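You operate a simulated robot arm through the tools that you are given. There is no shell and no other tool.

Carry out the task below with a simulated robot arm. There is one attempt and no reset: what you move stays moved.

Task
Give the smear on the pane two puffs of spray, then wipe it off.
Fine: use the wiper; the spray and the wiper end standing on the draining corner. Set down upright: window spray. What is to be rubbed or washed off counts as gone when no trace of it is left.

The check looks at the end state, three seconds after you hand in, the way a careful person would. Anything else that was tipped, shoved, dropped, spilled or broken makes it a failure.

Robot
A 7-joint arm with a two-finger parallel gripper, fixed in place. Base frame: the origin is at the foot of the arm, x ahead of it, y to its left, z up; the work surface is at about z = 0.655. Readings come in m, degrees, newtons and seconds.
With the tool pointing down near the work surface it reaches from about 0.44 to 0.92 m from the base axis. Its first joint turns from -143.0 to 143.0 degrees. Payload 3 kg.
The TCP is the grasp point between the finger pads, 0.03 m short of the fingertips. In the tool frame z runs along the fingers and y along their closing line. Largest opening 0.094 m; finger width 0.028, thickness 0.01; the body of the gripper, 0.05 by 0.096 m, starts 0.055 m behind the TCP.
Orientation is told as [roll, pitch, yaw] about the base's x, y, z axes, in that order, counted from this pose: with the fingers straight down and closing along the base's y, the tool's x points along the base's -x, its y along +y and its z along -z.

Tools
- The arm moves only by the tool drive_tool. Its arguments are lists of equal length, an entry for each row: "travel": the shift along the tool's x, y, z in m, a list of three; "turn": the turn, a rotation vector about the tool's x, y, z in rad, a list of three; "gripper": the gripper command, from -1 (shut) to 1 (fully open), values between in proportion. In form: {"travel": [[x, y, z], ...], "turn": [[ax, ay, az], ...], "gripper": [gripper, ...]}. A call has 1 to 20 rows; each row shifts and turns the commanded pose from where the row before left it, along the tool's axes as they then stand. Each row takes 0.2 s and may step no farther than 0.05 m and 8.6 degrees from the row before; otherwise, or with a gripper value out of range, the whole call is refused. A pose out of reach is approached as far as the arm can. The call stops where the force on the tool passes 90 N (or 10 N more than at its start, if that is more) or the arm is blocked; 0.2 s more then pass. The fingers move at their own pace (about 0.072 m/s each) and stop on an object; they squeeze with about 21 N. The grip force told is the motor's: it shows also when the fingers shut on nothing. Time passes only in rows, and 0.2 s behind the last, so rows that do not move let the fingers close. The reply holds the time, the measured pose of the TCP, the force on the tool along the base axes, the opening and the grip force, in the units named above and with some noise, with the torque about the TCP (base axes, N m) and any sound that the robot's microphone picked up.
- Cameras (640 x 400 px; columns grow to the right, rows downward): "scene" is fixed at [0.2209, 0.6498, 1.7518]; the picture's right is [-0.74, -0.68, 0.00], its down [-0.58, 0.63, -0.52] and it looks along [0.35, -0.38, -0.85] (base axes); focal length 321 px, centre (320, 200). "wrist" rides on the gripper at [0.076, 0.014, -0.103] in the tool frame; the picture's right is [-0.18, 0.98, 0.00], its down [-0.75, -0.14, -0.64] and it looks along [-0.63, -0.12, 0.77] (tool axes); focal length 243 px, centre (320, 200). There is no depth. A picture from a camera that has moved, and an enlarged one, comes with that camera's place and axes in the base frame and with its lens.
- capture(camera): a new picture of that camera. The clock stands still meanwhile.
- inspect(camera, box): a new picture of the part [left, top, right, bottom] of that camera's present view, enlarged. The clock stands still meanwhile.
- hand_in(): hands the job in; it is judged then, once.

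Nothing tells you positions but the pictures and the camera data. Unless the task says otherwise, let go and move clear before handing in.

The tools are called as a command line: name --argument value ..., lists and objects as JSON in quotes. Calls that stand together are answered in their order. drive_tool: Moves the arm, as the interface text tells. Its arguments: {"type":"object","properties":{"travel":{"type":"array"},"turn":{"type":"array"},"gripper":{"type":"array"}},"required":["travel","turn","gripper"]} The other tools are called the same way: capture (camera) takes a picture; inspect (camera, box) takes an enlarged picture of a part of a camera's view; hand_in () hands the job in.

At the start:

```text
time: 0.0
tool_pos: [0.4165, 0.1706, 1.3363]
tool_rot: [0.0, 0.0, 0.0]
contact_force: [1.3, -0.1, 1.1]
torque: [-0.03, -0.03, -0.02]
grip_width: 0.0941
grip_force: 0.0
```

scene: 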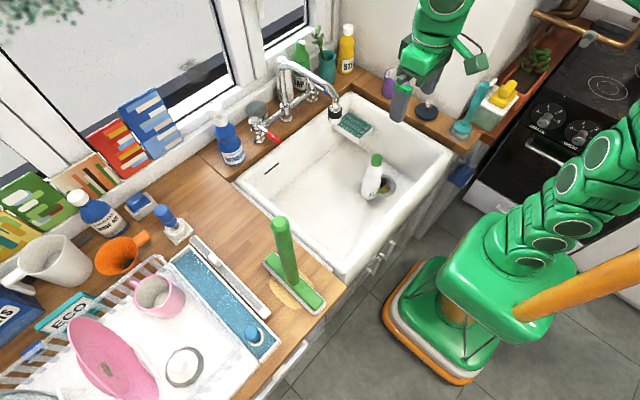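
wrist: 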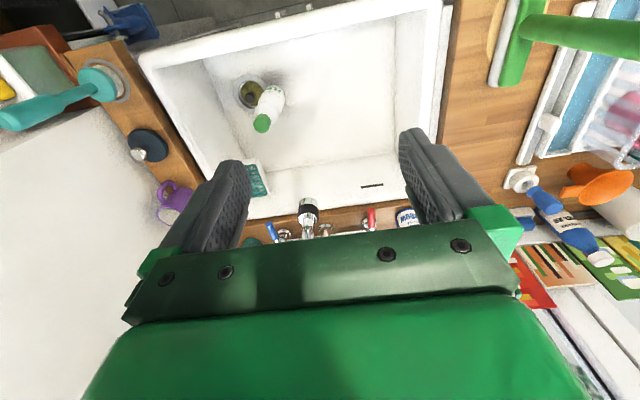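

I see a kitchen counter with a sink, a green wiper-like tool standing near the counter edge, several bottles, and a window behind them. I'll zoom in on the scene to find the pane, the smear, the spray, the wiper and the draining corner.

inspect --camera "scene" --box '[0, 0, 320, 200]'

inspect --camera "scene" --box '[160, 200, 400, 350]'

inspect --camera "scene" --box '[200, 10, 400, 135]'

inspect --camera "scene" --box '[0, 170, 240, 320]'

inspect --camera "scene" --box '[400, 50, 560, 150]'

```text
2.00 times, centred on (160, 100) of scene
camera zoom: at [0.2209, 0.6498, 1.7518], right [-0.74, -0.68, 0.0], down [-0.58, 0.63, -0.52], along [0.35, -0.38, -0.85], focal length 641 px, centre (640, 400)
```

zoom: 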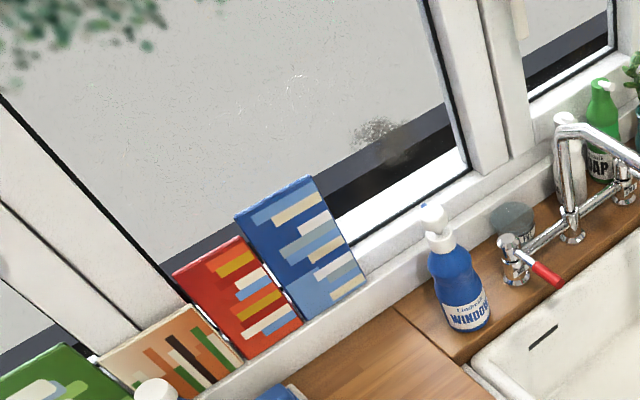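

```text
2.67 times, centred on (280, 275) of scene
camera zoom: at [0.2209, 0.6498, 1.7518], right [-0.74, -0.68, 0.0], down [-0.58, 0.63, -0.52], along [0.35, -0.38, -0.85], focal length 855 px, centre (427, 0)
```

zoom: 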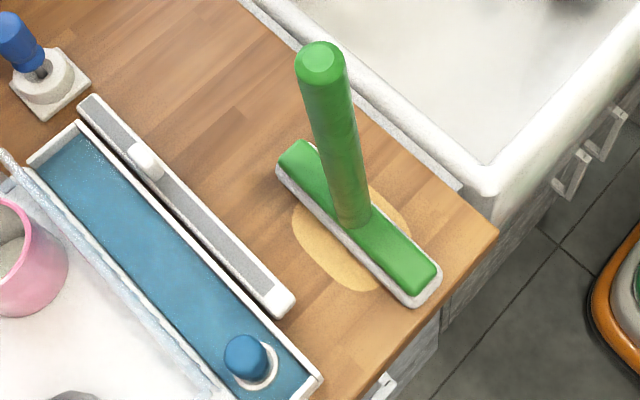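

```text
3.20 times, centred on (300, 72) of scene
camera zoom: at [0.2209, 0.6498, 1.7518], right [-0.74, -0.68, 0.0], down [-0.58, 0.63, -0.52], along [0.35, -0.38, -0.85], focal length 1026 px, centre (384, 608)
```

zoom: 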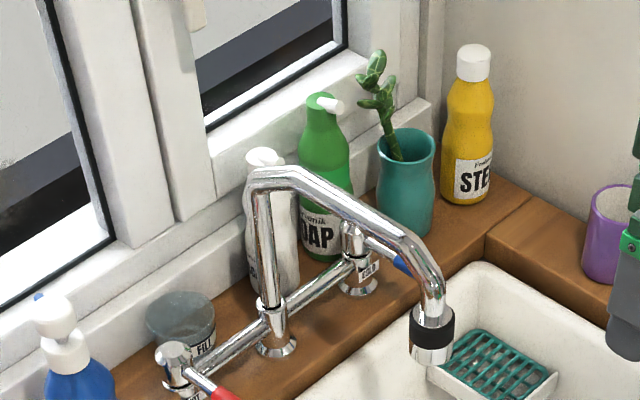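

```text
2.67 times, centred on (120, 245) of scene
camera zoom: at [0.2209, 0.6498, 1.7518], right [-0.74, -0.68, 0.0], down [-0.58, 0.63, -0.52], along [0.35, -0.38, -0.85], focal length 855 px, centre (853, 80)
```

zoom: 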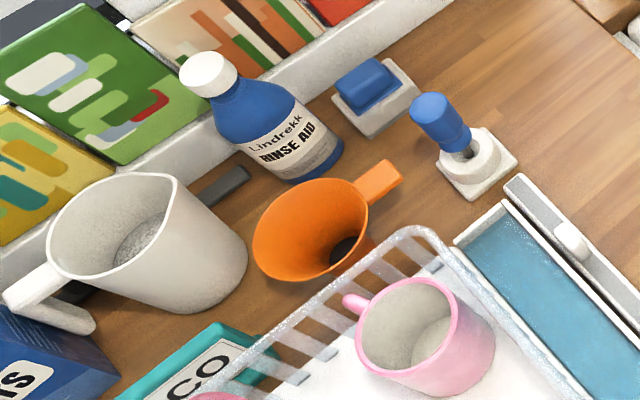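

```text
4.00 times, centred on (480, 100) of scene
camera zoom: at [0.2209, 0.6498, 1.7518], right [-0.74, -0.68, 0.0], down [-0.58, 0.63, -0.52], along [0.35, -0.38, -0.85], focal length 1283 px, centre (-320, 600)
```

zoom: 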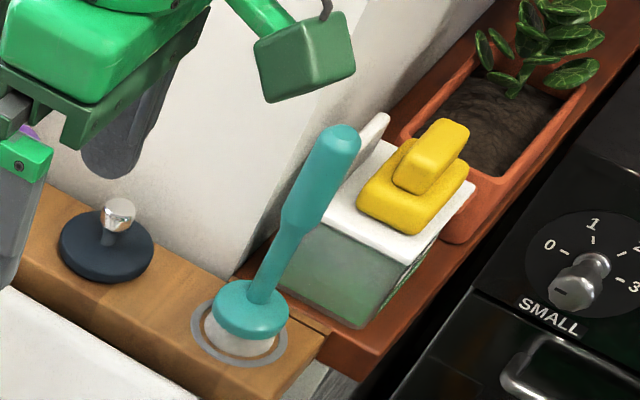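

The window is in the +x direction, with the smear low on the pane above the counter. The blue window spray stands at the sink's rear left (about x 0.9, y 0.35), and the green wiper is near (0.45, 0.52). I'll tilt the tool up to look at the window with the wrist camera and triangulate.

drive_tool --travel '[[0, 0, 0], [0, 0, 0], [0, 0, 0], [0, 0, 0], [0, 0, 0]]' --turn '[[0, -0.14, 0], [0, -0.14, 0], [0, -0.14, 0], [0, -0.14, 0], [0, -0.14, 0]]' --gripper '[1, 1, 1, 1, 1]'

capture --camera "wrist"

capture --camera "scene"

```text
time: 1.2
tool_pos: [0.41, 0.1916, 1.329]
tool_rot: [14.3, -33.3, -3.2]
contact_force: [-0.1, -0.4, 0.2]
torque: [-0.01, -0.01, 0.0]
grip_width: 0.0939
grip_force: 0.0
```

```text
taken
camera wrist: at [0.2889, 0.186, 1.3747], right [0.07, 0.95, 0.3], down [0.29, -0.31, 0.9], along [0.95, 0.02, -0.3], focal length 243 px, centre (320, 200)
```

wrist: 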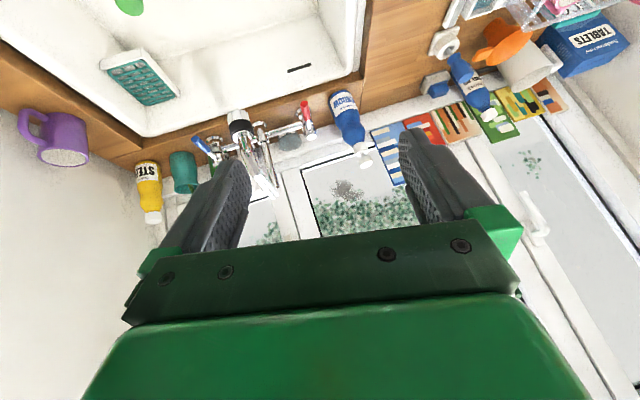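

```text
taken
```

scene: 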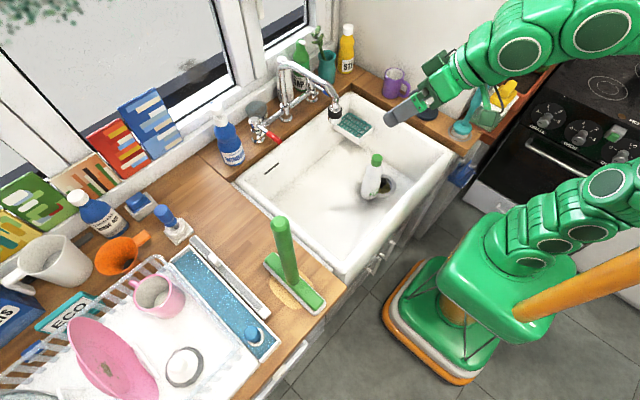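

The smear triangulates to roughly (1.05, 0.29, 1.14). The orientation reading lags what I commanded, so I'll settle and then move forward for a closer view.

drive_tool --travel '[[0, 0, 0], [0, 0, 0], [0, 0, 0]]' --turn '[[0, 0, 0], [0, 0, 0], [0, 0, 0]]' --gripper '[1, 1, 1]'

```text
time: 2.0
tool_pos: [0.4091, 0.1908, 1.3325]
tool_rot: [14.4, -33.5, -3.2]
contact_force: [-0.2, 0.3, -0.4]
torque: [0.03, -0.02, 0.01]
grip_width: 0.094
grip_force: 0.0
```

The pose is blocked by a joint limit here, so I'll move forward and slightly down.

drive_tool --travel '[[-0.015, 0, 0.034], [-0.015, 0, 0.034], [-0.015, 0, 0.034], [-0.015, 0, 0.034], [0, 0, 0]]' --turn '[[0, 0, 0], [0, 0, 0], [0, 0, 0], [0, 0, 0], [0, 0, 0]]' --gripper '[1, 1, 1, 1, 1]'

capture --camera "wrist"

```text
time: 3.2
tool_pos: [0.5494, 0.1692, 1.2725]
tool_rot: [0.0, -40.3, 0.0]
contact_force: [1.0, 0.7, -0.4]
torque: [0.03, -0.01, 0.02]
grip_width: 0.0943
grip_force: 0.2
```

```text
taken
camera wrist: at [0.4243, 0.1837, 1.3022], right [0.14, 0.98, 0.12], down [0.16, -0.14, 0.98], along [0.98, -0.12, -0.18], focal length 243 px, centre (320, 200)
```

wrist: 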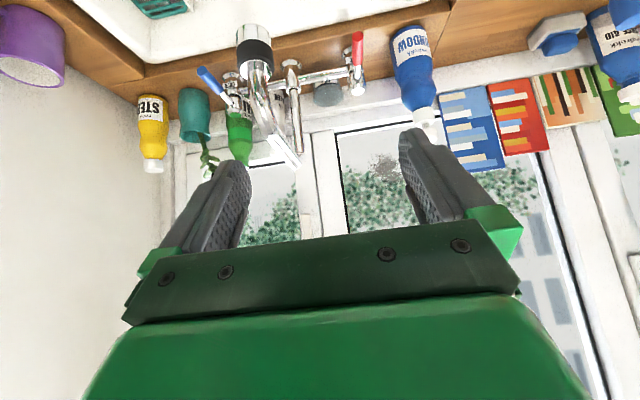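

inspect --camera "wrist" --box '[340, 0, 540, 240]'

inspect --camera "scene" --box '[190, 90, 270, 180]'

inspect --camera "scene" --box '[150, 40, 240, 100]'

```text
1.67 times, centred on (440, 120) of wrist
camera zoom: at [0.4243, 0.1837, 1.3022], right [0.14, 0.98, 0.12], down [0.16, -0.14, 0.98], along [0.98, -0.12, -0.18], focal length 404 px, centre (120, 333)
```

zoom: 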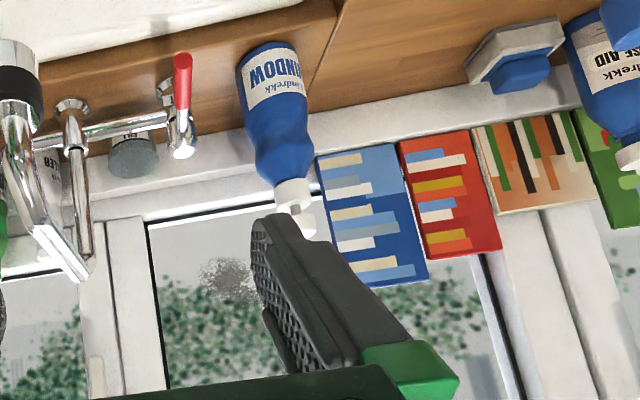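

```text
4.44 times, centred on (230, 135) of scene
camera zoom: at [0.2209, 0.6498, 1.7518], right [-0.74, -0.68, 0.0], down [-0.58, 0.63, -0.52], along [0.35, -0.38, -0.85], focal length 1425 px, centre (720, 489)
```

zoom: 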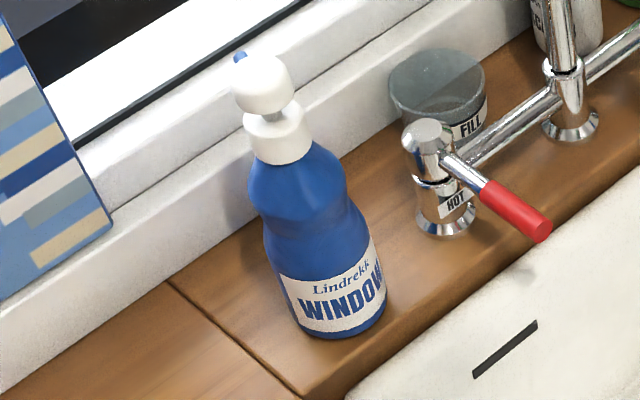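

```text
6.67 times, centred on (195, 70) of scene
camera zoom: at [0.2209, 0.6498, 1.7518], right [-0.74, -0.68, 0.0], down [-0.58, 0.63, -0.52], along [0.35, -0.38, -0.85], focal length 2138 px, centre (1153, 1067)
```

zoom: 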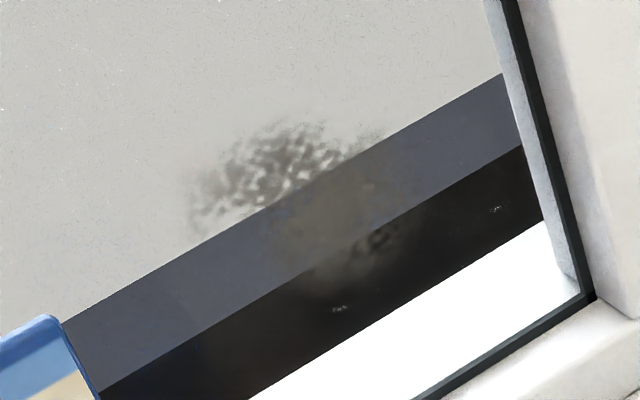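

The spray is a push-top bottle: its nozzle is at z≈1.13 and faces the window, close to the smear's height. I'll turn to look at the wiper and counter corner from above.

drive_tool --travel '[[0, 0, 0], [0, 0, 0], [0, 0, 0], [0, 0, 0], [0, 0, 0], [0, 0, 0], [0, 0, 0], [0, 0, 0], [0, 0, 0], [0, 0, 0], [0, 0, 0], [0, 0, 0], [0, 0, 0]]' --turn '[[0, 0.14, 0], [0, 0.14, 0], [0, 0.14, 0], [0, 0.14, 0], [-0.02, 0, -0.1386], [-0.02, 0, -0.1386], [-0.02, 0, -0.1386], [-0.02, 0, -0.1386], [-0.02, 0, -0.1386], [-0.02, 0, -0.1386], [-0.02, 0, -0.1386], [-0.02, 0, -0.1386], [0, 0, 0]]' --gripper '[1, 1, 1, 1, 1, 1, 1, 1, 1, 1, 1, 1, 1]'

capture --camera "wrist"

```text
time: 6.0
tool_pos: [0.5492, 0.1705, 1.27]
tool_rot: [0.2, -8.1, 64.2]
contact_force: [0.2, 0.2, -0.5]
torque: [0.01, 0.01, 0.0]
grip_width: 0.0941
grip_force: 0.1
```

```text
taken
camera wrist: at [0.498, 0.0948, 1.3618], right [-0.81, 0.59, 0.03], down [0.41, 0.53, 0.74], along [0.42, 0.61, -0.67], focal length 243 px, centre (320, 200)
```

wrist: 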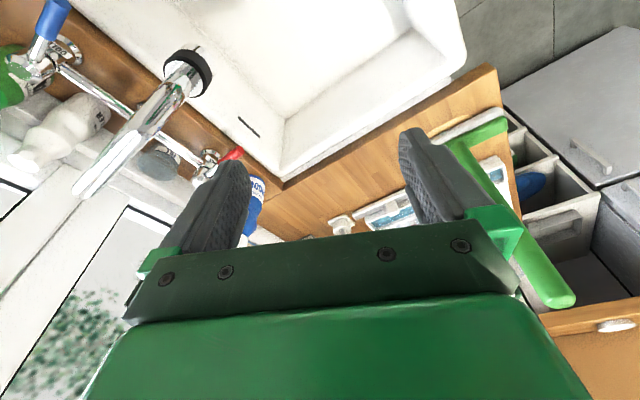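

inspect --camera "scene" --box '[240, 210, 350, 320]'

inspect --camera "scene" --box '[150, 220, 300, 380]'

inspect --camera "wrist" --box '[400, 60, 640, 330]'

inspect --camera "scene" --box '[0, 240, 200, 400]'

```text
3.64 times, centred on (295, 265) of scene
camera zoom: at [0.2209, 0.6498, 1.7518], right [-0.74, -0.68, 0.0], down [-0.58, 0.63, -0.52], along [0.35, -0.38, -0.85], focal length 1166 px, centre (411, -36)
```

zoom: 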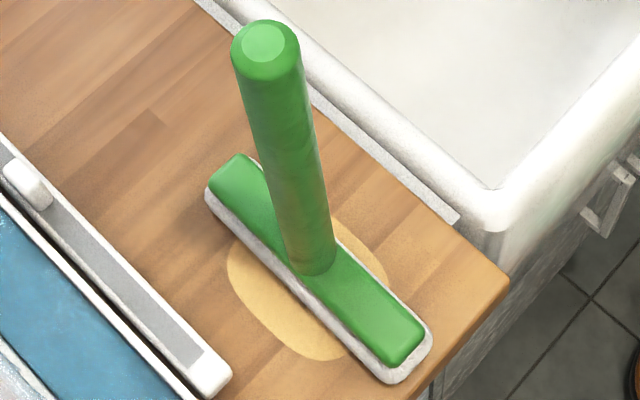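

```text
2.50 times, centred on (225, 300) of scene
camera zoom: at [0.2209, 0.6498, 1.7518], right [-0.74, -0.68, 0.0], down [-0.58, 0.63, -0.52], along [0.35, -0.38, -0.85], focal length 802 px, centre (558, -50)
```

zoom: 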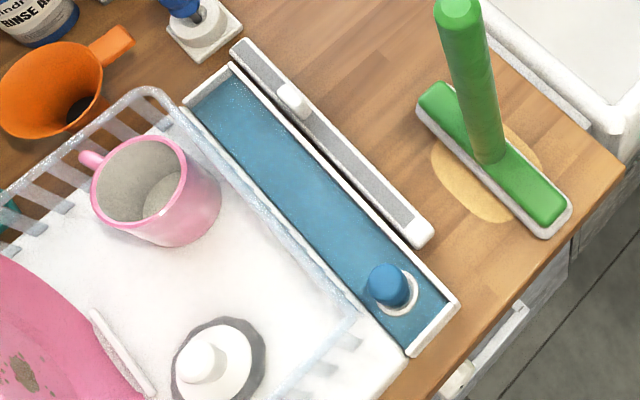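

```text
1.48 times, centred on (520, 195) of wrist
camera zoom: at [0.498, 0.0948, 1.3618], right [-0.81, 0.59, 0.03], down [0.41, 0.53, 0.74], along [0.42, 0.61, -0.67], focal length 359 px, centre (24, 207)
```

zoom: 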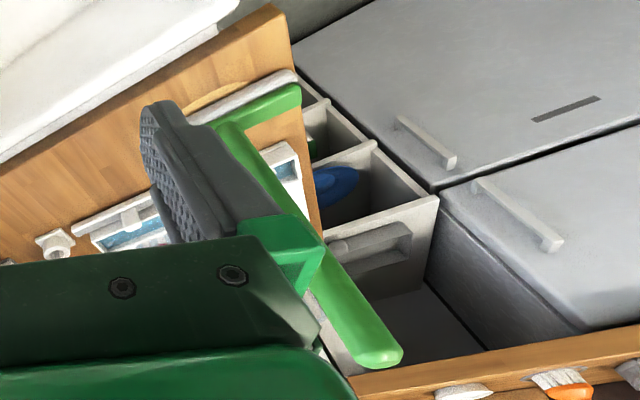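

```text
2.50 times, centred on (100, 320) of scene
camera zoom: at [0.2209, 0.6498, 1.7518], right [-0.74, -0.68, 0.0], down [-0.58, 0.63, -0.52], along [0.35, -0.38, -0.85], focal length 802 px, centre (870, -100)
```

zoom: 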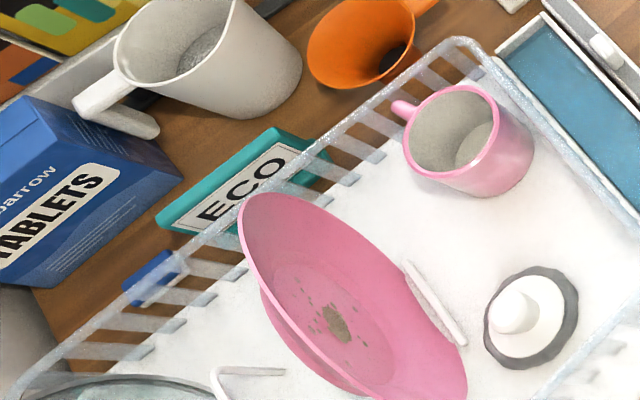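

The wiper stands on a pale patch at the counter's front corner by the sink, which I take to be the draining corner. Next I want a closer look at the spray head and its nozzle direction.

drive_tool --travel '[[0, 0, 0], [0, 0, 0], [0, 0, 0], [0, 0, 0], [0, 0, 0], [0, 0, 0], [0, 0, 0], [0, 0, 0], [0, 0, 0], [0, 0, 0], [0, 0, 0], [0, 0, 0], [-0.0128, 0.0425, 0.0042], [-0.0128, 0.0425, 0.0042], [-0.0128, 0.0425, 0.0042], [-0.0128, 0.0425, 0.0042], [0, 0, 0]]' --turn '[[0.02, 0, 0.1386], [0.02, 0, 0.1386], [0.02, 0, 0.1386], [0.02, 0, 0.1386], [0.02, 0, 0.1386], [0.02, 0, 0.1386], [0.02, 0, 0.1386], [0.02, 0, 0.1386], [0, -0.14, 0], [0, -0.14, 0], [0, -0.14, 0], [0, -0.14, 0], [0, 0, 0], [0, 0, 0], [0, 0, 0], [0, 0, 0], [0, 0, 0]]' --gripper '[1, 1, 1, 1, 1, 1, 1, 1, 1, 1, 1, 1, 1, 1, 1, 1, 1]'

capture --camera "wrist"

capture --camera "scene"

```text
time: 9.6
tool_pos: [0.5996, 0.3444, 1.2935]
tool_rot: [0.0, -40.2, 0.1]
contact_force: [0.8, 0.7, 0.1]
torque: [0.03, 0.01, 0.01]
grip_width: 0.094
grip_force: 0.0
```

```text
taken
camera wrist: at [0.4752, 0.3566, 1.3224], right [0.14, 0.98, 0.12], down [0.16, -0.14, 0.98], along [0.98, -0.12, -0.18], focal length 243 px, centre (320, 200)
```

wrist: 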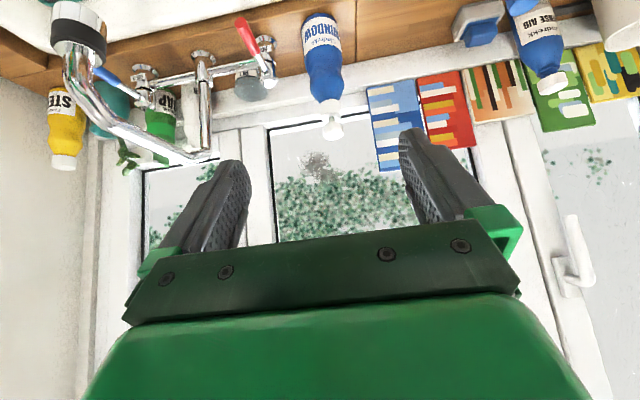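

```text
taken
```

scene: 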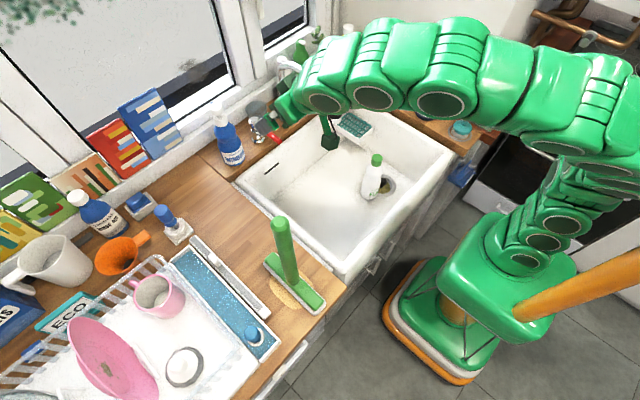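

inspect --camera "wrist" --box '[280, 80, 380, 200]'

inspect --camera "wrist" --box '[230, 0, 430, 120]'

```text
3.33 times, centred on (330, 140) of wrist
camera zoom: at [0.4752, 0.3566, 1.3224], right [0.14, 0.98, 0.12], down [0.16, -0.14, 0.98], along [0.98, -0.12, -0.18], focal length 809 px, centre (287, 400)
```

zoom: 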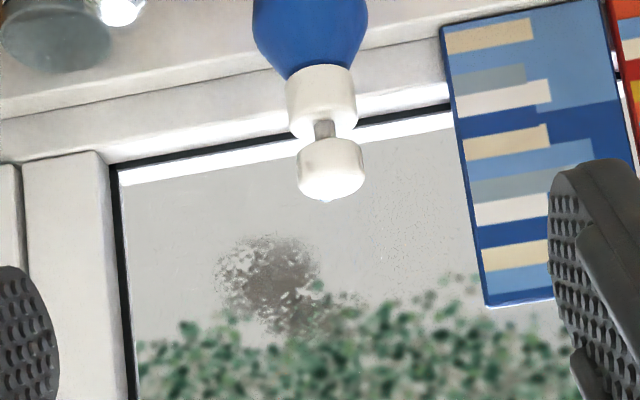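

```text
3.20 times, centred on (330, 60) of wrist
camera zoom: at [0.4752, 0.3566, 1.3224], right [0.14, 0.98, 0.12], down [0.16, -0.14, 0.98], along [0.98, -0.12, -0.18], focal length 776 px, centre (288, 648)
```

zoom: 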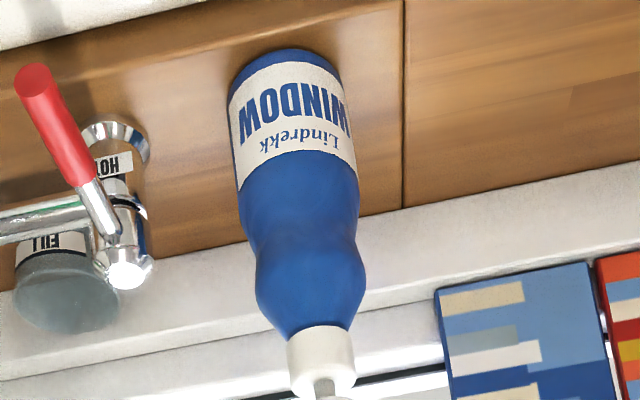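

The bottle stands upright at about (0.883, 0.348), base z≈0.885, waist ≈1.0, push-head ≈1.127. The smear is at about (1.086, 0.285, 1.115), so the nozzle must be turned roughly 17° toward -y. I'll approach the waist with a forward-tilted tool.

drive_tool --travel '[[0, 0, 0], [0, 0, 0], [0, 0, 0], [0.0181, 0.0007, 0.0399], [0.0181, 0.0007, 0.0399], [0.0181, 0.0007, 0.0399], [0.0181, 0.0007, 0.0399], [0.0181, 0.0007, 0.0399], [0.0181, 0.0007, 0.0399], [0, 0, 0]]' --turn '[[0, -0.14, 0], [0, -0.14, 0], [0, -0.066, 0], [0, 0, 0], [0, 0, 0], [0, 0, 0], [0, 0, 0], [0, 0, 0], [0, 0, 0], [0, 0, 0]]' --gripper '[1, 1, 1, 1, 1, 1, 1, 1, 1, 1]'

capture --camera "wrist"

capture --camera "scene"

```text
time: 11.8
tool_pos: [0.7529, 0.3441, 1.0761]
tool_rot: [0.0, -59.9, -0.1]
contact_force: [-0.3, 0.0, 1.1]
torque: [0.03, 0.03, -0.04]
grip_width: 0.0939
grip_force: 0.2
```

```text
taken
camera wrist: at [0.6271, 0.3576, 1.0614], right [0.09, 0.98, 0.16], down [-0.18, -0.14, 0.97], along [0.98, -0.12, 0.16], focal length 243 px, centre (320, 200)
```

wrist: 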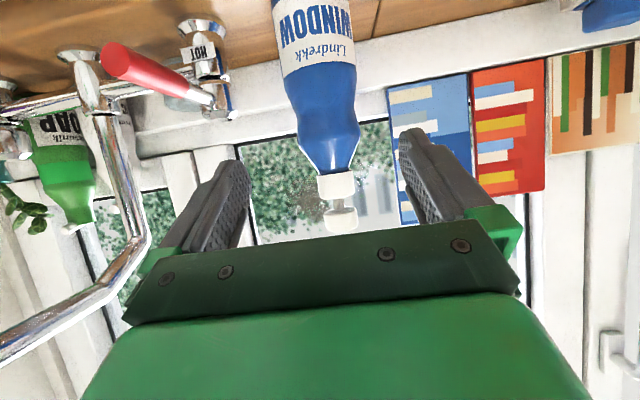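

```text
taken
```

scene: 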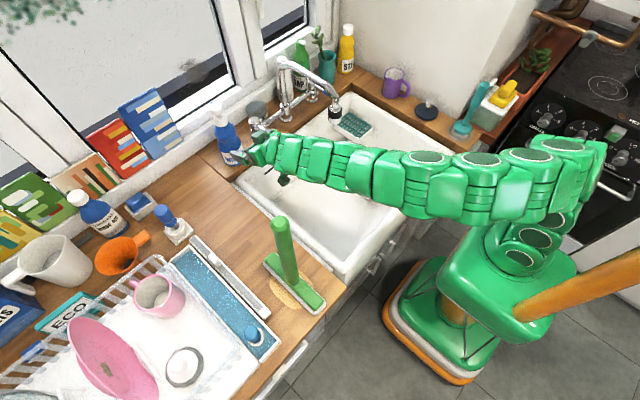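

The bottle is centred between the fingers, so I'll advance along the tool axis to straddle the waist.

drive_tool --travel '[[0, 0.001, 0.0375], [0, 0.001, 0.0375], [0, 0.001, 0.0375], [0, 0, 0.0375], [0, 0, 0]]' --turn '[[0, 0, 0], [0, 0, 0], [0, 0, 0], [0, 0, 0], [0, 0, 0]]' --gripper '[1, 1, 1, 1, 1]'

capture --camera "wrist"

inspect --camera "scene" --box '[190, 70, 310, 190]'

```text
time: 13.0
tool_pos: [0.8808, 0.349, 1.0037]
tool_rot: [0.0, -59.8, 0.0]
contact_force: [0.4, 0.1, -0.2]
torque: [-0.04, 0.01, -0.05]
grip_width: 0.094
grip_force: 0.1
```

```text
taken
camera wrist: at [0.7544, 0.3632, 0.9884], right [0.09, 0.98, 0.16], down [-0.18, -0.14, 0.97], along [0.98, -0.12, 0.16], focal length 243 px, centre (320, 200)
```

wrist: 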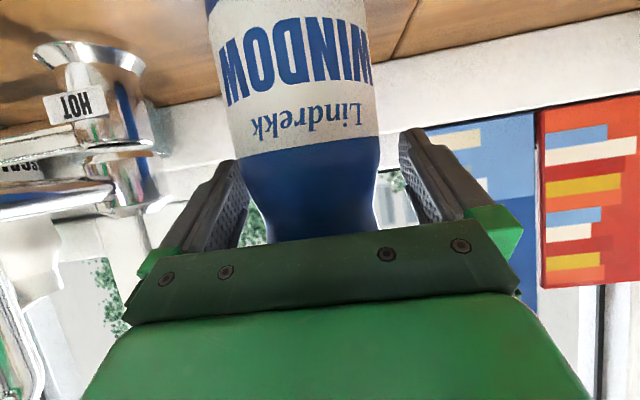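

```text
3.33 times, centred on (250, 130) of scene
camera zoom: at [0.2209, 0.6498, 1.7518], right [-0.74, -0.68, 0.0], down [-0.58, 0.63, -0.52], along [0.35, -0.38, -0.85], focal length 1069 px, centre (553, 433)
```

zoom: 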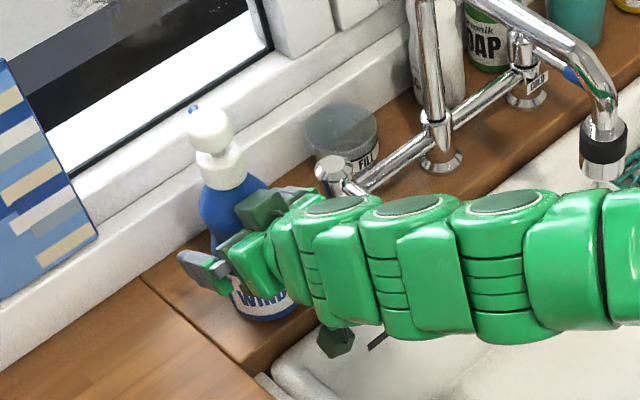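

drive_tool --travel '[[0, 0, 0], [0, 0, 0], [0, 0, 0], [0, 0, 0]]' --turn '[[0, 0, 0], [0, 0, 0], [0, 0, 0], [0, 0, 0]]' --gripper '[-1, -1, -1, -1]'

capture --camera "wrist"

```text
time: 14.0
tool_pos: [0.8824, 0.3495, 1.0024]
tool_rot: [0.0, -59.8, -0.1]
contact_force: [1.5, 0.4, 0.9]
torque: [0.12, -0.1, 0.0]
grip_width: 0.0724
grip_force: 21.2
```

```text
taken
camera wrist: at [0.7542, 0.3631, 0.9884], right [0.09, 0.98, 0.16], down [-0.18, -0.14, 0.97], along [0.98, -0.12, 0.16], focal length 243 px, centre (320, 200)
```

wrist: 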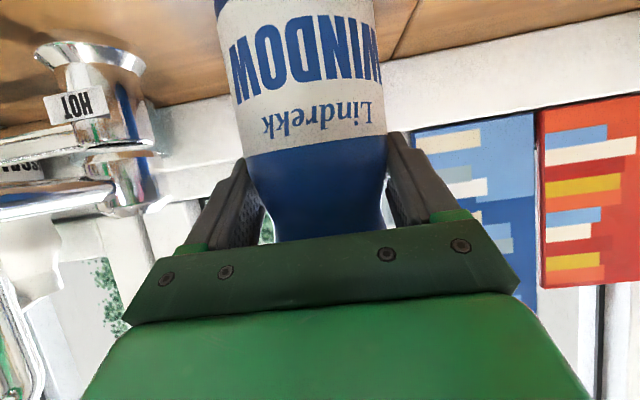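

inspect --camera "scene" --box '[202, 92, 238, 128]'

```text
11.11 times, centred on (220, 110) of scene
camera zoom: at [0.2209, 0.6498, 1.7518], right [-0.74, -0.68, 0.0], down [-0.58, 0.63, -0.52], along [0.35, -0.38, -0.85], focal length 3563 px, centre (1431, 1200)
```

zoom: 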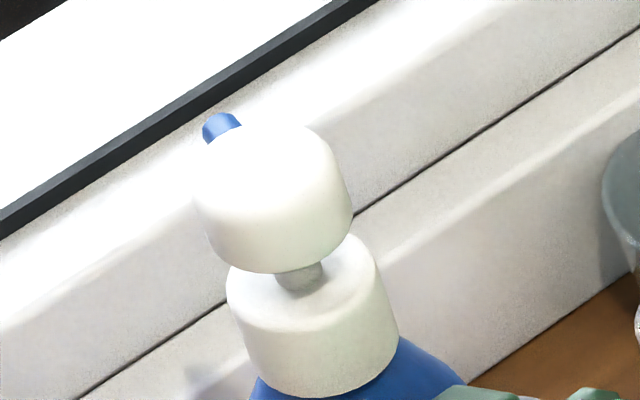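

The bottle is gripped (0.072 wide). The enlarged view shows the nozzle already pointing about -14°, close to the -17° needed, so I don't need to turn it. I'll let go, back off, and come over the push-head with the fingers shut.

drive_tool --travel '[[0, 0, 0], [0, 0, 0], [0, 0, -0.0375], [0, 0, -0.0375], [0, 0, -0.0375], [0, 0, -0.0375], [0, 0, 0]]' --turn '[[0, 0, 0], [0, 0, 0], [0, 0, 0], [0, 0, 0], [0, 0, 0], [0, 0, 0], [0, 0, 0]]' --gripper '[1, 1, 1, 1, 1, 1, 1]'

capture --camera "wrist"

inspect --camera "scene" --box '[190, 80, 290, 180]'

```text
time: 15.6
tool_pos: [0.7526, 0.3451, 1.0787]
tool_rot: [0.0, -59.9, -0.1]
contact_force: [0.7, 0.5, 0.8]
torque: [-0.01, 0.04, 0.0]
grip_width: 0.0939
grip_force: 0.1
```

```text
taken
camera wrist: at [0.6253, 0.3596, 1.0634], right [0.09, 0.98, 0.16], down [-0.18, -0.14, 0.97], along [0.98, -0.12, 0.16], focal length 243 px, centre (320, 200)
```

wrist: 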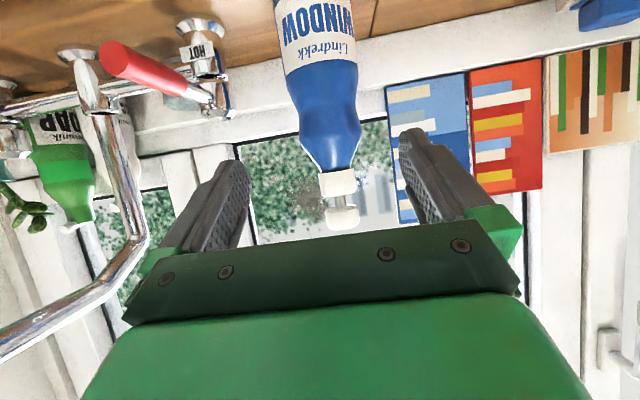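

```text
4.00 times, centred on (240, 130) of scene
camera zoom: at [0.2209, 0.6498, 1.7518], right [-0.74, -0.68, 0.0], down [-0.58, 0.63, -0.52], along [0.35, -0.38, -0.85], focal length 1283 px, centre (640, 480)
```

zoom: 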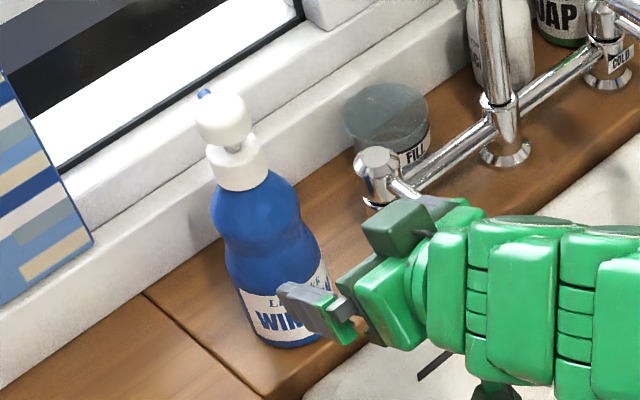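

drive_tool --travel '[[-0.0346, 0, -0.02], [-0.0346, 0, -0.02], [-0.0346, 0, -0.02], [-0.0346, 0, -0.02], [-0.0346, 0, -0.02], [0, 0, 0], [0, 0, 0], [0, 0, 0], [0, 0, 0], [0, 0, 0], [-0.022, 0, 0.0295], [-0.022, 0, 0.0295], [-0.022, 0, 0.0295], [-0.022, 0, 0.0295], [0, 0, 0]]' --turn '[[0, 0, 0], [0, 0, 0], [0, 0, 0], [0, 0, 0], [0, 0, 0], [0, 0.14, 0], [0, 0.14, 0], [0, 0.14, 0], [0, 0.14, 0], [0, 0.05, 0], [0, 0, 0], [0, 0, 0], [0, 0, 0], [0, 0, 0], [0, 0, 0]]' --gripper '[1, 1, 1, 1, 1, -1, -1, -1, -1, -1, -1, -1, -1, -1, -1]'

capture --camera "wrist"

inspect --camera "scene" --box '[190, 50, 290, 150]'

```text
time: 18.8
tool_pos: [0.8396, 0.344, 1.2033]
tool_rot: [0.0, -24.9, -0.1]
contact_force: [0.3, -0.4, -0.7]
torque: [-0.02, 0.01, 0.04]
grip_width: 0.0
grip_force: 20.6
out of reach, approached as far as the arm can: row 12, 13, 14
```

```text
taken
camera wrist: at [0.7275, 0.3572, 1.2646], right [0.17, 0.98, 0.08], down [0.41, -0.14, 0.9], along [0.9, -0.12, -0.43], focal length 243 px, centre (320, 200)
```

wrist: 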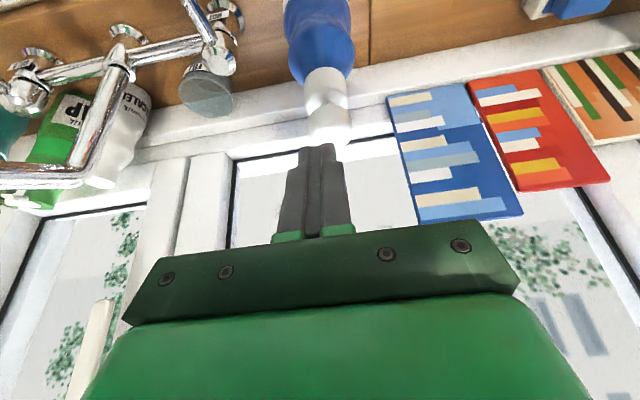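

```text
4.00 times, centred on (240, 100) of scene
camera zoom: at [0.2209, 0.6498, 1.7518], right [-0.74, -0.68, 0.0], down [-0.58, 0.63, -0.52], along [0.35, -0.38, -0.85], focal length 1283 px, centre (640, 600)
```

zoom: 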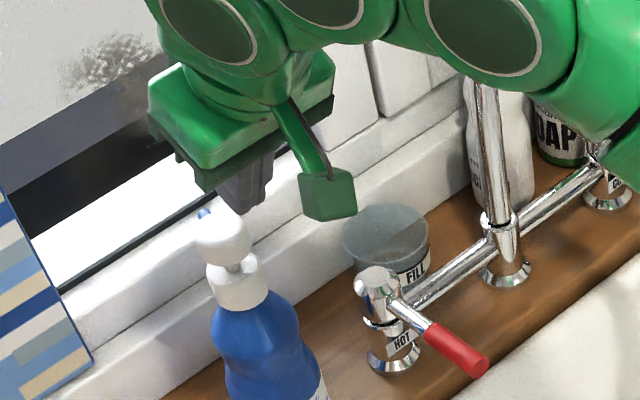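

The reach falls a little short at this tilt, so I'll pitch the tool further forward (about -45°).

drive_tool --travel '[[0, 0, 0], [0, 0, 0], [0, 0, 0], [0.0078, 0, -0.0078], [0, 0, 0]]' --turn '[[0, -0.14, 0], [0, -0.14, 0], [0, -0.07, 0], [0, 0, 0], [0, 0, 0]]' --gripper '[-1, -1, -1, -1, -1]'

capture --camera "wrist"

inspect --camera "scene" --box '[180, 60, 260, 140]'

```text
time: 20.0
tool_pos: [0.8298, 0.3434, 1.203]
tool_rot: [0.1, -45.0, 0.0]
contact_force: [-0.5, 0.4, -0.5]
torque: [-0.01, 0.0, 0.01]
grip_width: 0.0
grip_force: 20.5
```

```text
taken
camera wrist: at [0.7025, 0.358, 1.2222], right [0.13, 0.98, 0.13], down [0.08, -0.14, 0.99], along [0.99, -0.12, -0.1], focal length 243 px, centre (320, 200)
```

wrist: 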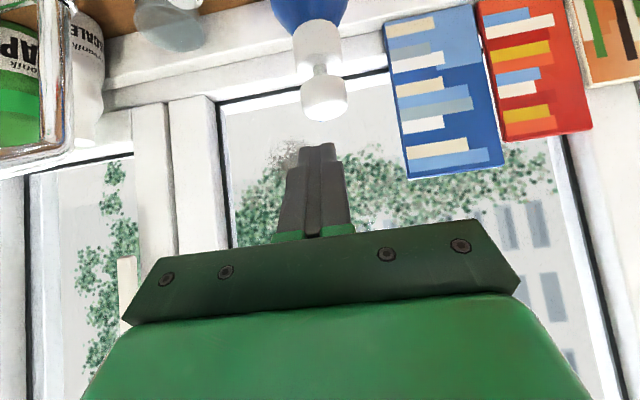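

```text
5.00 times, centred on (220, 100) of scene
camera zoom: at [0.2209, 0.6498, 1.7518], right [-0.74, -0.68, 0.0], down [-0.58, 0.63, -0.52], along [0.35, -0.38, -0.85], focal length 1603 px, centre (820, 700)
```

zoom: 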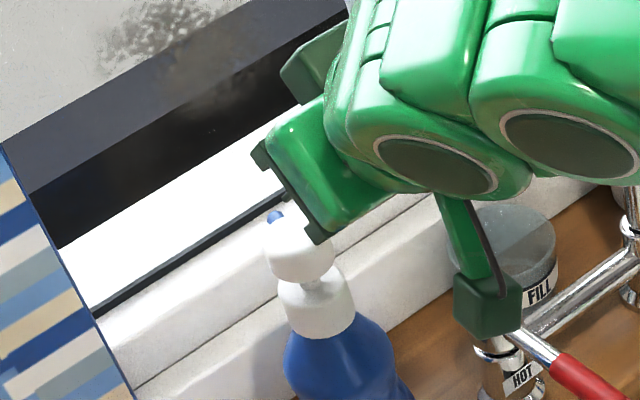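

drive_tool --travel '[[-0.0152, 0.003, 0.0152], [-0.0152, 0.0025, 0.0152], [0, 0, 0]]' --turn '[[0, 0, 0], [0, 0, 0], [0, 0, 0]]' --gripper '[-1, -1, -1]'

inspect --camera "wrist" --box '[220, 0, 420, 240]'

inspect --camera "scene" --box '[180, 60, 260, 140]'

```text
time: 20.8
tool_pos: [0.873, 0.3479, 1.2026]
tool_rot: [0.1, -44.9, 0.0]
contact_force: [-1.0, 0.4, 0.5]
torque: [0.0, -0.01, -0.01]
grip_width: 0.0001
grip_force: 20.9
```

```text
1.67 times, centred on (320, 120) of wrist
camera zoom: at [0.7466, 0.3632, 1.2221], right [0.13, 0.98, 0.13], down [0.08, -0.14, 0.99], along [0.99, -0.12, -0.1], focal length 404 px, centre (320, 333)
```

zoom: 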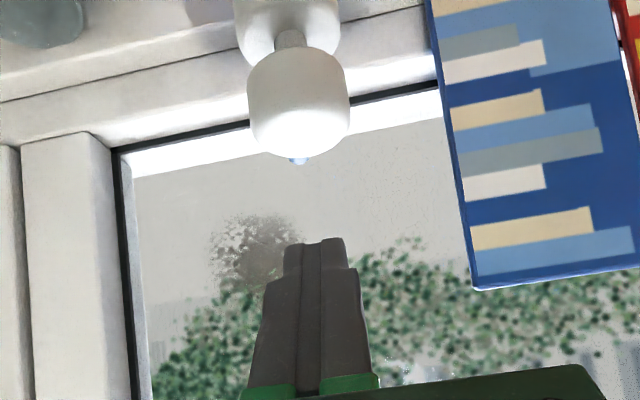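

```text
5.00 times, centred on (220, 100) of scene
camera zoom: at [0.2209, 0.6498, 1.7518], right [-0.74, -0.68, 0.0], down [-0.58, 0.63, -0.52], along [0.35, -0.38, -0.85], focal length 1603 px, centre (820, 700)
```

zoom: 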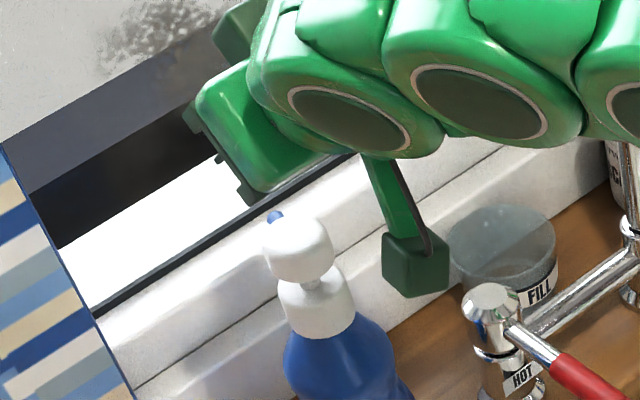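

The nozzle points about -14°, which puts the puff near y≈0.30, z≈1.13 on the smear. The fingertip is centred over the push-head, so I'll lower in small steps.

drive_tool --travel '[[0.00354, 0, 0.00354], [0.00354, 0, 0.00354], [0.00354, 0, 0.00354], [0.00354, 0, 0.00354]]' --turn '[[0, 0, 0], [0, 0, 0], [0, 0, 0], [0, 0, 0]]' --gripper '[-1, -1, -1, -1]'

inspect --camera "wrist" --box '[220, 0, 420, 240]'

```text
time: 21.8
tool_pos: [0.8735, 0.35, 1.1828]
tool_rot: [-0.1, -45.0, 0.0]
contact_force: [-0.3, 0.2, 0.9]
torque: [0.02, 0.0, -0.04]
grip_width: 0.0
grip_force: 21.2
```

```text
1.67 times, centred on (320, 120) of wrist
camera zoom: at [0.7464, 0.3641, 1.202], right [0.13, 0.98, 0.13], down [0.08, -0.14, 0.99], along [0.99, -0.12, -0.1], focal length 404 px, centre (320, 333)
```

zoom: 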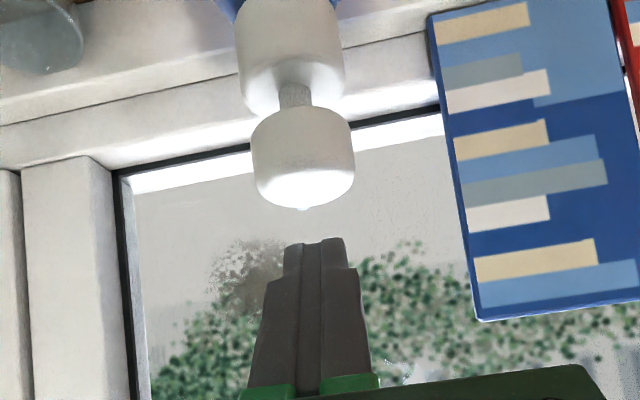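

drive_tool --travel '[[0.0021, 0, 0.0021], [0.0021, 0, 0.0021], [0.0021, 0, 0.0021]]' --turn '[[0, 0, 0], [0, 0, 0], [0, 0, 0]]' --gripper '[-1, -1, -1]'

inspect --camera "wrist" --box '[220, 0, 420, 240]'

```text
time: 22.6
tool_pos: [0.8733, 0.3495, 1.1756]
tool_rot: [-0.1, -45.0, 0.0]
contact_force: [-0.1, -0.9, -0.7]
torque: [0.04, -0.02, 0.02]
grip_width: 0.0
grip_force: 21.3
```

```text
1.67 times, centred on (320, 120) of wrist
camera zoom: at [0.7467, 0.3636, 1.1936], right [0.13, 0.98, 0.13], down [0.08, -0.14, 0.99], along [0.99, -0.12, -0.1], focal length 404 px, centre (320, 333)
```

zoom: 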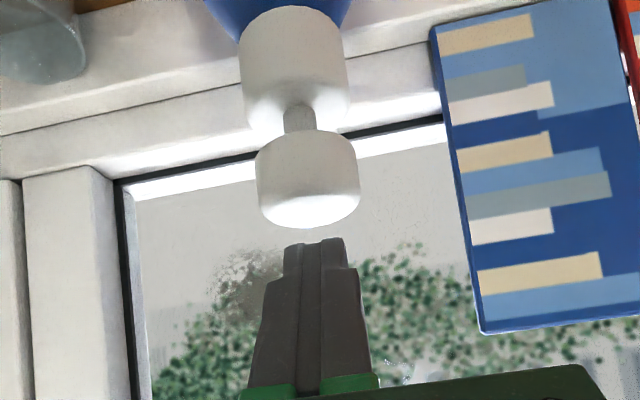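

drive_tool --travel '[[0.0021, 0, 0.0021], [0.0021, 0, 0.0021], [0.0014, 0, 0.0014]]' --turn '[[0, 0, 0], [0, 0, 0], [0, 0, 0]]' --gripper '[-1, -1, -1]'

inspect --camera "wrist" --box '[220, 0, 420, 240]'

```text
time: 23.4
tool_pos: [0.8711, 0.3502, 1.1663]
tool_rot: [0.0, -45.0, 0.0]
contact_force: [-0.3, 0.0, 1.0]
torque: [-0.04, -0.04, 0.02]
grip_width: 0.0
grip_force: 21.2
```

```text
1.67 times, centred on (320, 120) of wrist
camera zoom: at [0.7458, 0.3639, 1.1856], right [0.13, 0.98, 0.13], down [0.08, -0.14, 0.99], along [0.99, -0.12, -0.1], focal length 404 px, centre (320, 333)
```

zoom: 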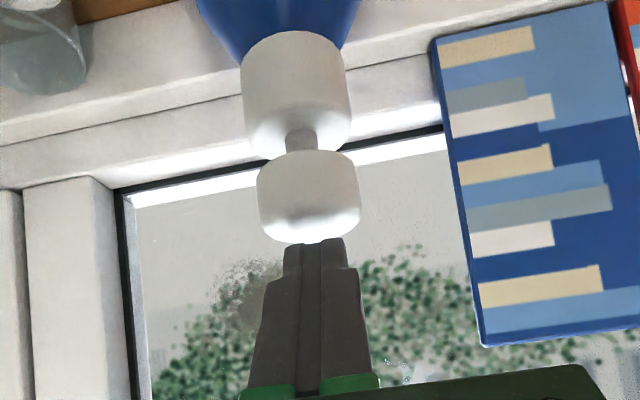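

drive_tool --travel '[[0.0014, 0, 0.0014], [0.0014, 0, 0.0014], [0.0014, 0, 0.0014]]' --turn '[[0, 0, 0], [0, 0, 0], [0, 0, 0]]' --gripper '[-1, -1, -1]'

inspect --camera "wrist" --box '[220, 0, 420, 240]'

```text
time: 24.2
tool_pos: [0.8719, 0.3497, 1.1597]
tool_rot: [0.0, -45.0, 0.0]
contact_force: [-0.9, 1.3, 1.9]
torque: [0.02, 0.0, 0.03]
grip_width: 0.0001
grip_force: 20.9
heard: click
```

```text
1.67 times, centred on (320, 120) of wrist
camera zoom: at [0.7456, 0.3634, 1.1791], right [0.13, 0.98, 0.13], down [0.08, -0.14, 0.99], along [0.99, -0.12, -0.1], focal length 404 px, centre (320, 333)
```

zoom: 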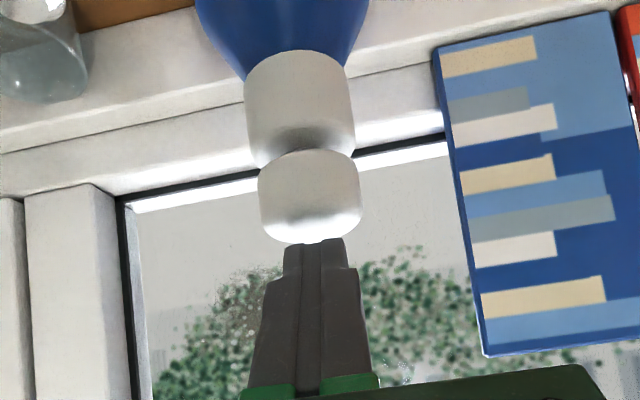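

A click was heard and the head went down, so I'll check the pane before going further.

inspect --camera "scene" --box '[150, 40, 240, 100]'

inspect --camera "wrist" --box '[240, 120, 340, 220]'

```text
6.67 times, centred on (195, 70) of scene
camera zoom: at [0.2209, 0.6498, 1.7518], right [-0.74, -0.68, 0.0], down [-0.58, 0.63, -0.52], along [0.35, -0.38, -0.85], focal length 2138 px, centre (1153, 1067)
```

zoom: 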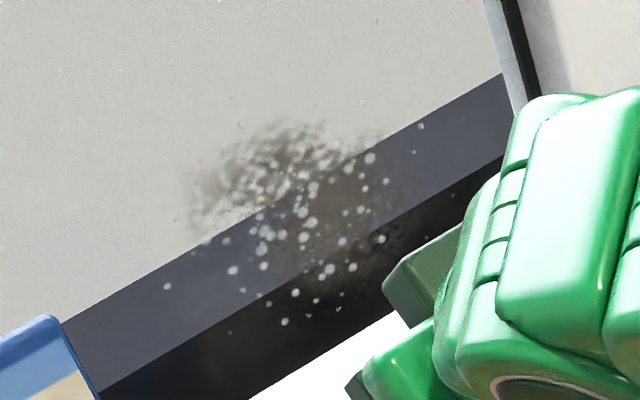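

```text
4.00 times, centred on (290, 170) of wrist
camera zoom: at [0.7456, 0.3634, 1.1791], right [0.13, 0.98, 0.13], down [0.08, -0.14, 0.99], along [0.99, -0.12, -0.1], focal length 970 px, centre (440, 320)
```

zoom: 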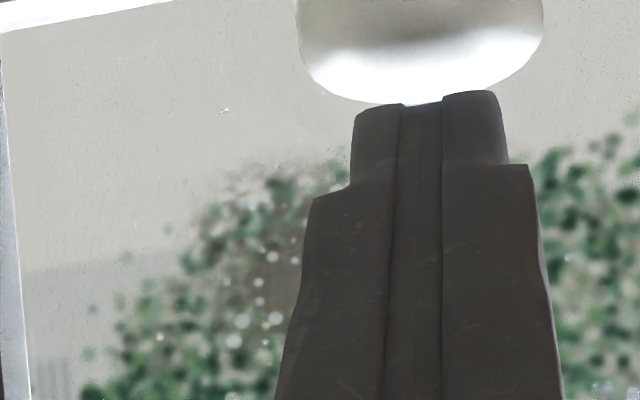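

The first puff landed right on the smear. I'll let the head come up and press once more.

drive_tool --travel '[[-0.0035, 0, -0.0035], [-0.0035, 0, -0.0035], [-0.0035, 0, -0.0035], [0, 0, 0], [0, 0, 0]]' --turn '[[0, 0, 0], [0, 0, 0], [0, 0, 0], [0, 0, 0], [0, 0, 0]]' --gripper '[-1, -1, -1, -1, -1]'

inspect --camera "wrist" --box '[220, 0, 420, 240]'

```text
time: 25.4
tool_pos: [0.8728, 0.349, 1.1776]
tool_rot: [0.1, -45.0, 0.1]
contact_force: [-0.3, 0.1, -0.8]
torque: [0.0, -0.02, 0.01]
grip_width: 0.0
grip_force: 21.1
```

```text
1.67 times, centred on (320, 120) of wrist
camera zoom: at [0.7458, 0.363, 1.1949], right [0.13, 0.98, 0.13], down [0.08, -0.14, 0.99], along [0.99, -0.12, -0.1], focal length 404 px, centre (320, 333)
```

zoom: 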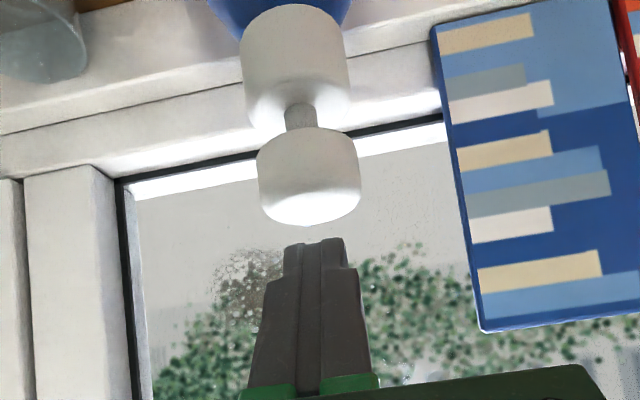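

The head has sprung back. Now the second press to the same depth.

drive_tool --travel '[[0.0035, 0, 0.0035], [0.0028, 0, 0.0028], [0.0014, 0, 0.0014], [0.0014, 0, 0.0014], [0.0014, 0, 0.0014]]' --turn '[[0, 0, 0], [0, 0, 0], [0, 0, 0], [0, 0, 0], [0, 0, 0]]' --gripper '[-1, -1, -1, -1, -1]'

inspect --camera "scene" --box '[150, 40, 240, 100]'

```text
time: 26.6
tool_pos: [0.873, 0.35, 1.1613]
tool_rot: [0.0, -45.0, 0.0]
contact_force: [0.0, 0.5, 2.4]
torque: [-0.04, -0.04, 0.03]
grip_width: 0.0
grip_force: 21.1
heard: click
```

```text
6.67 times, centred on (195, 70) of scene
camera zoom: at [0.2209, 0.6498, 1.7518], right [-0.74, -0.68, 0.0], down [-0.58, 0.63, -0.52], along [0.35, -0.38, -0.85], focal length 2138 px, centre (1153, 1067)
```

zoom: 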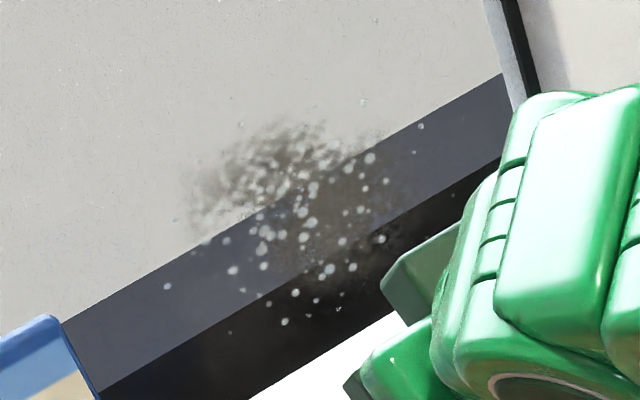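

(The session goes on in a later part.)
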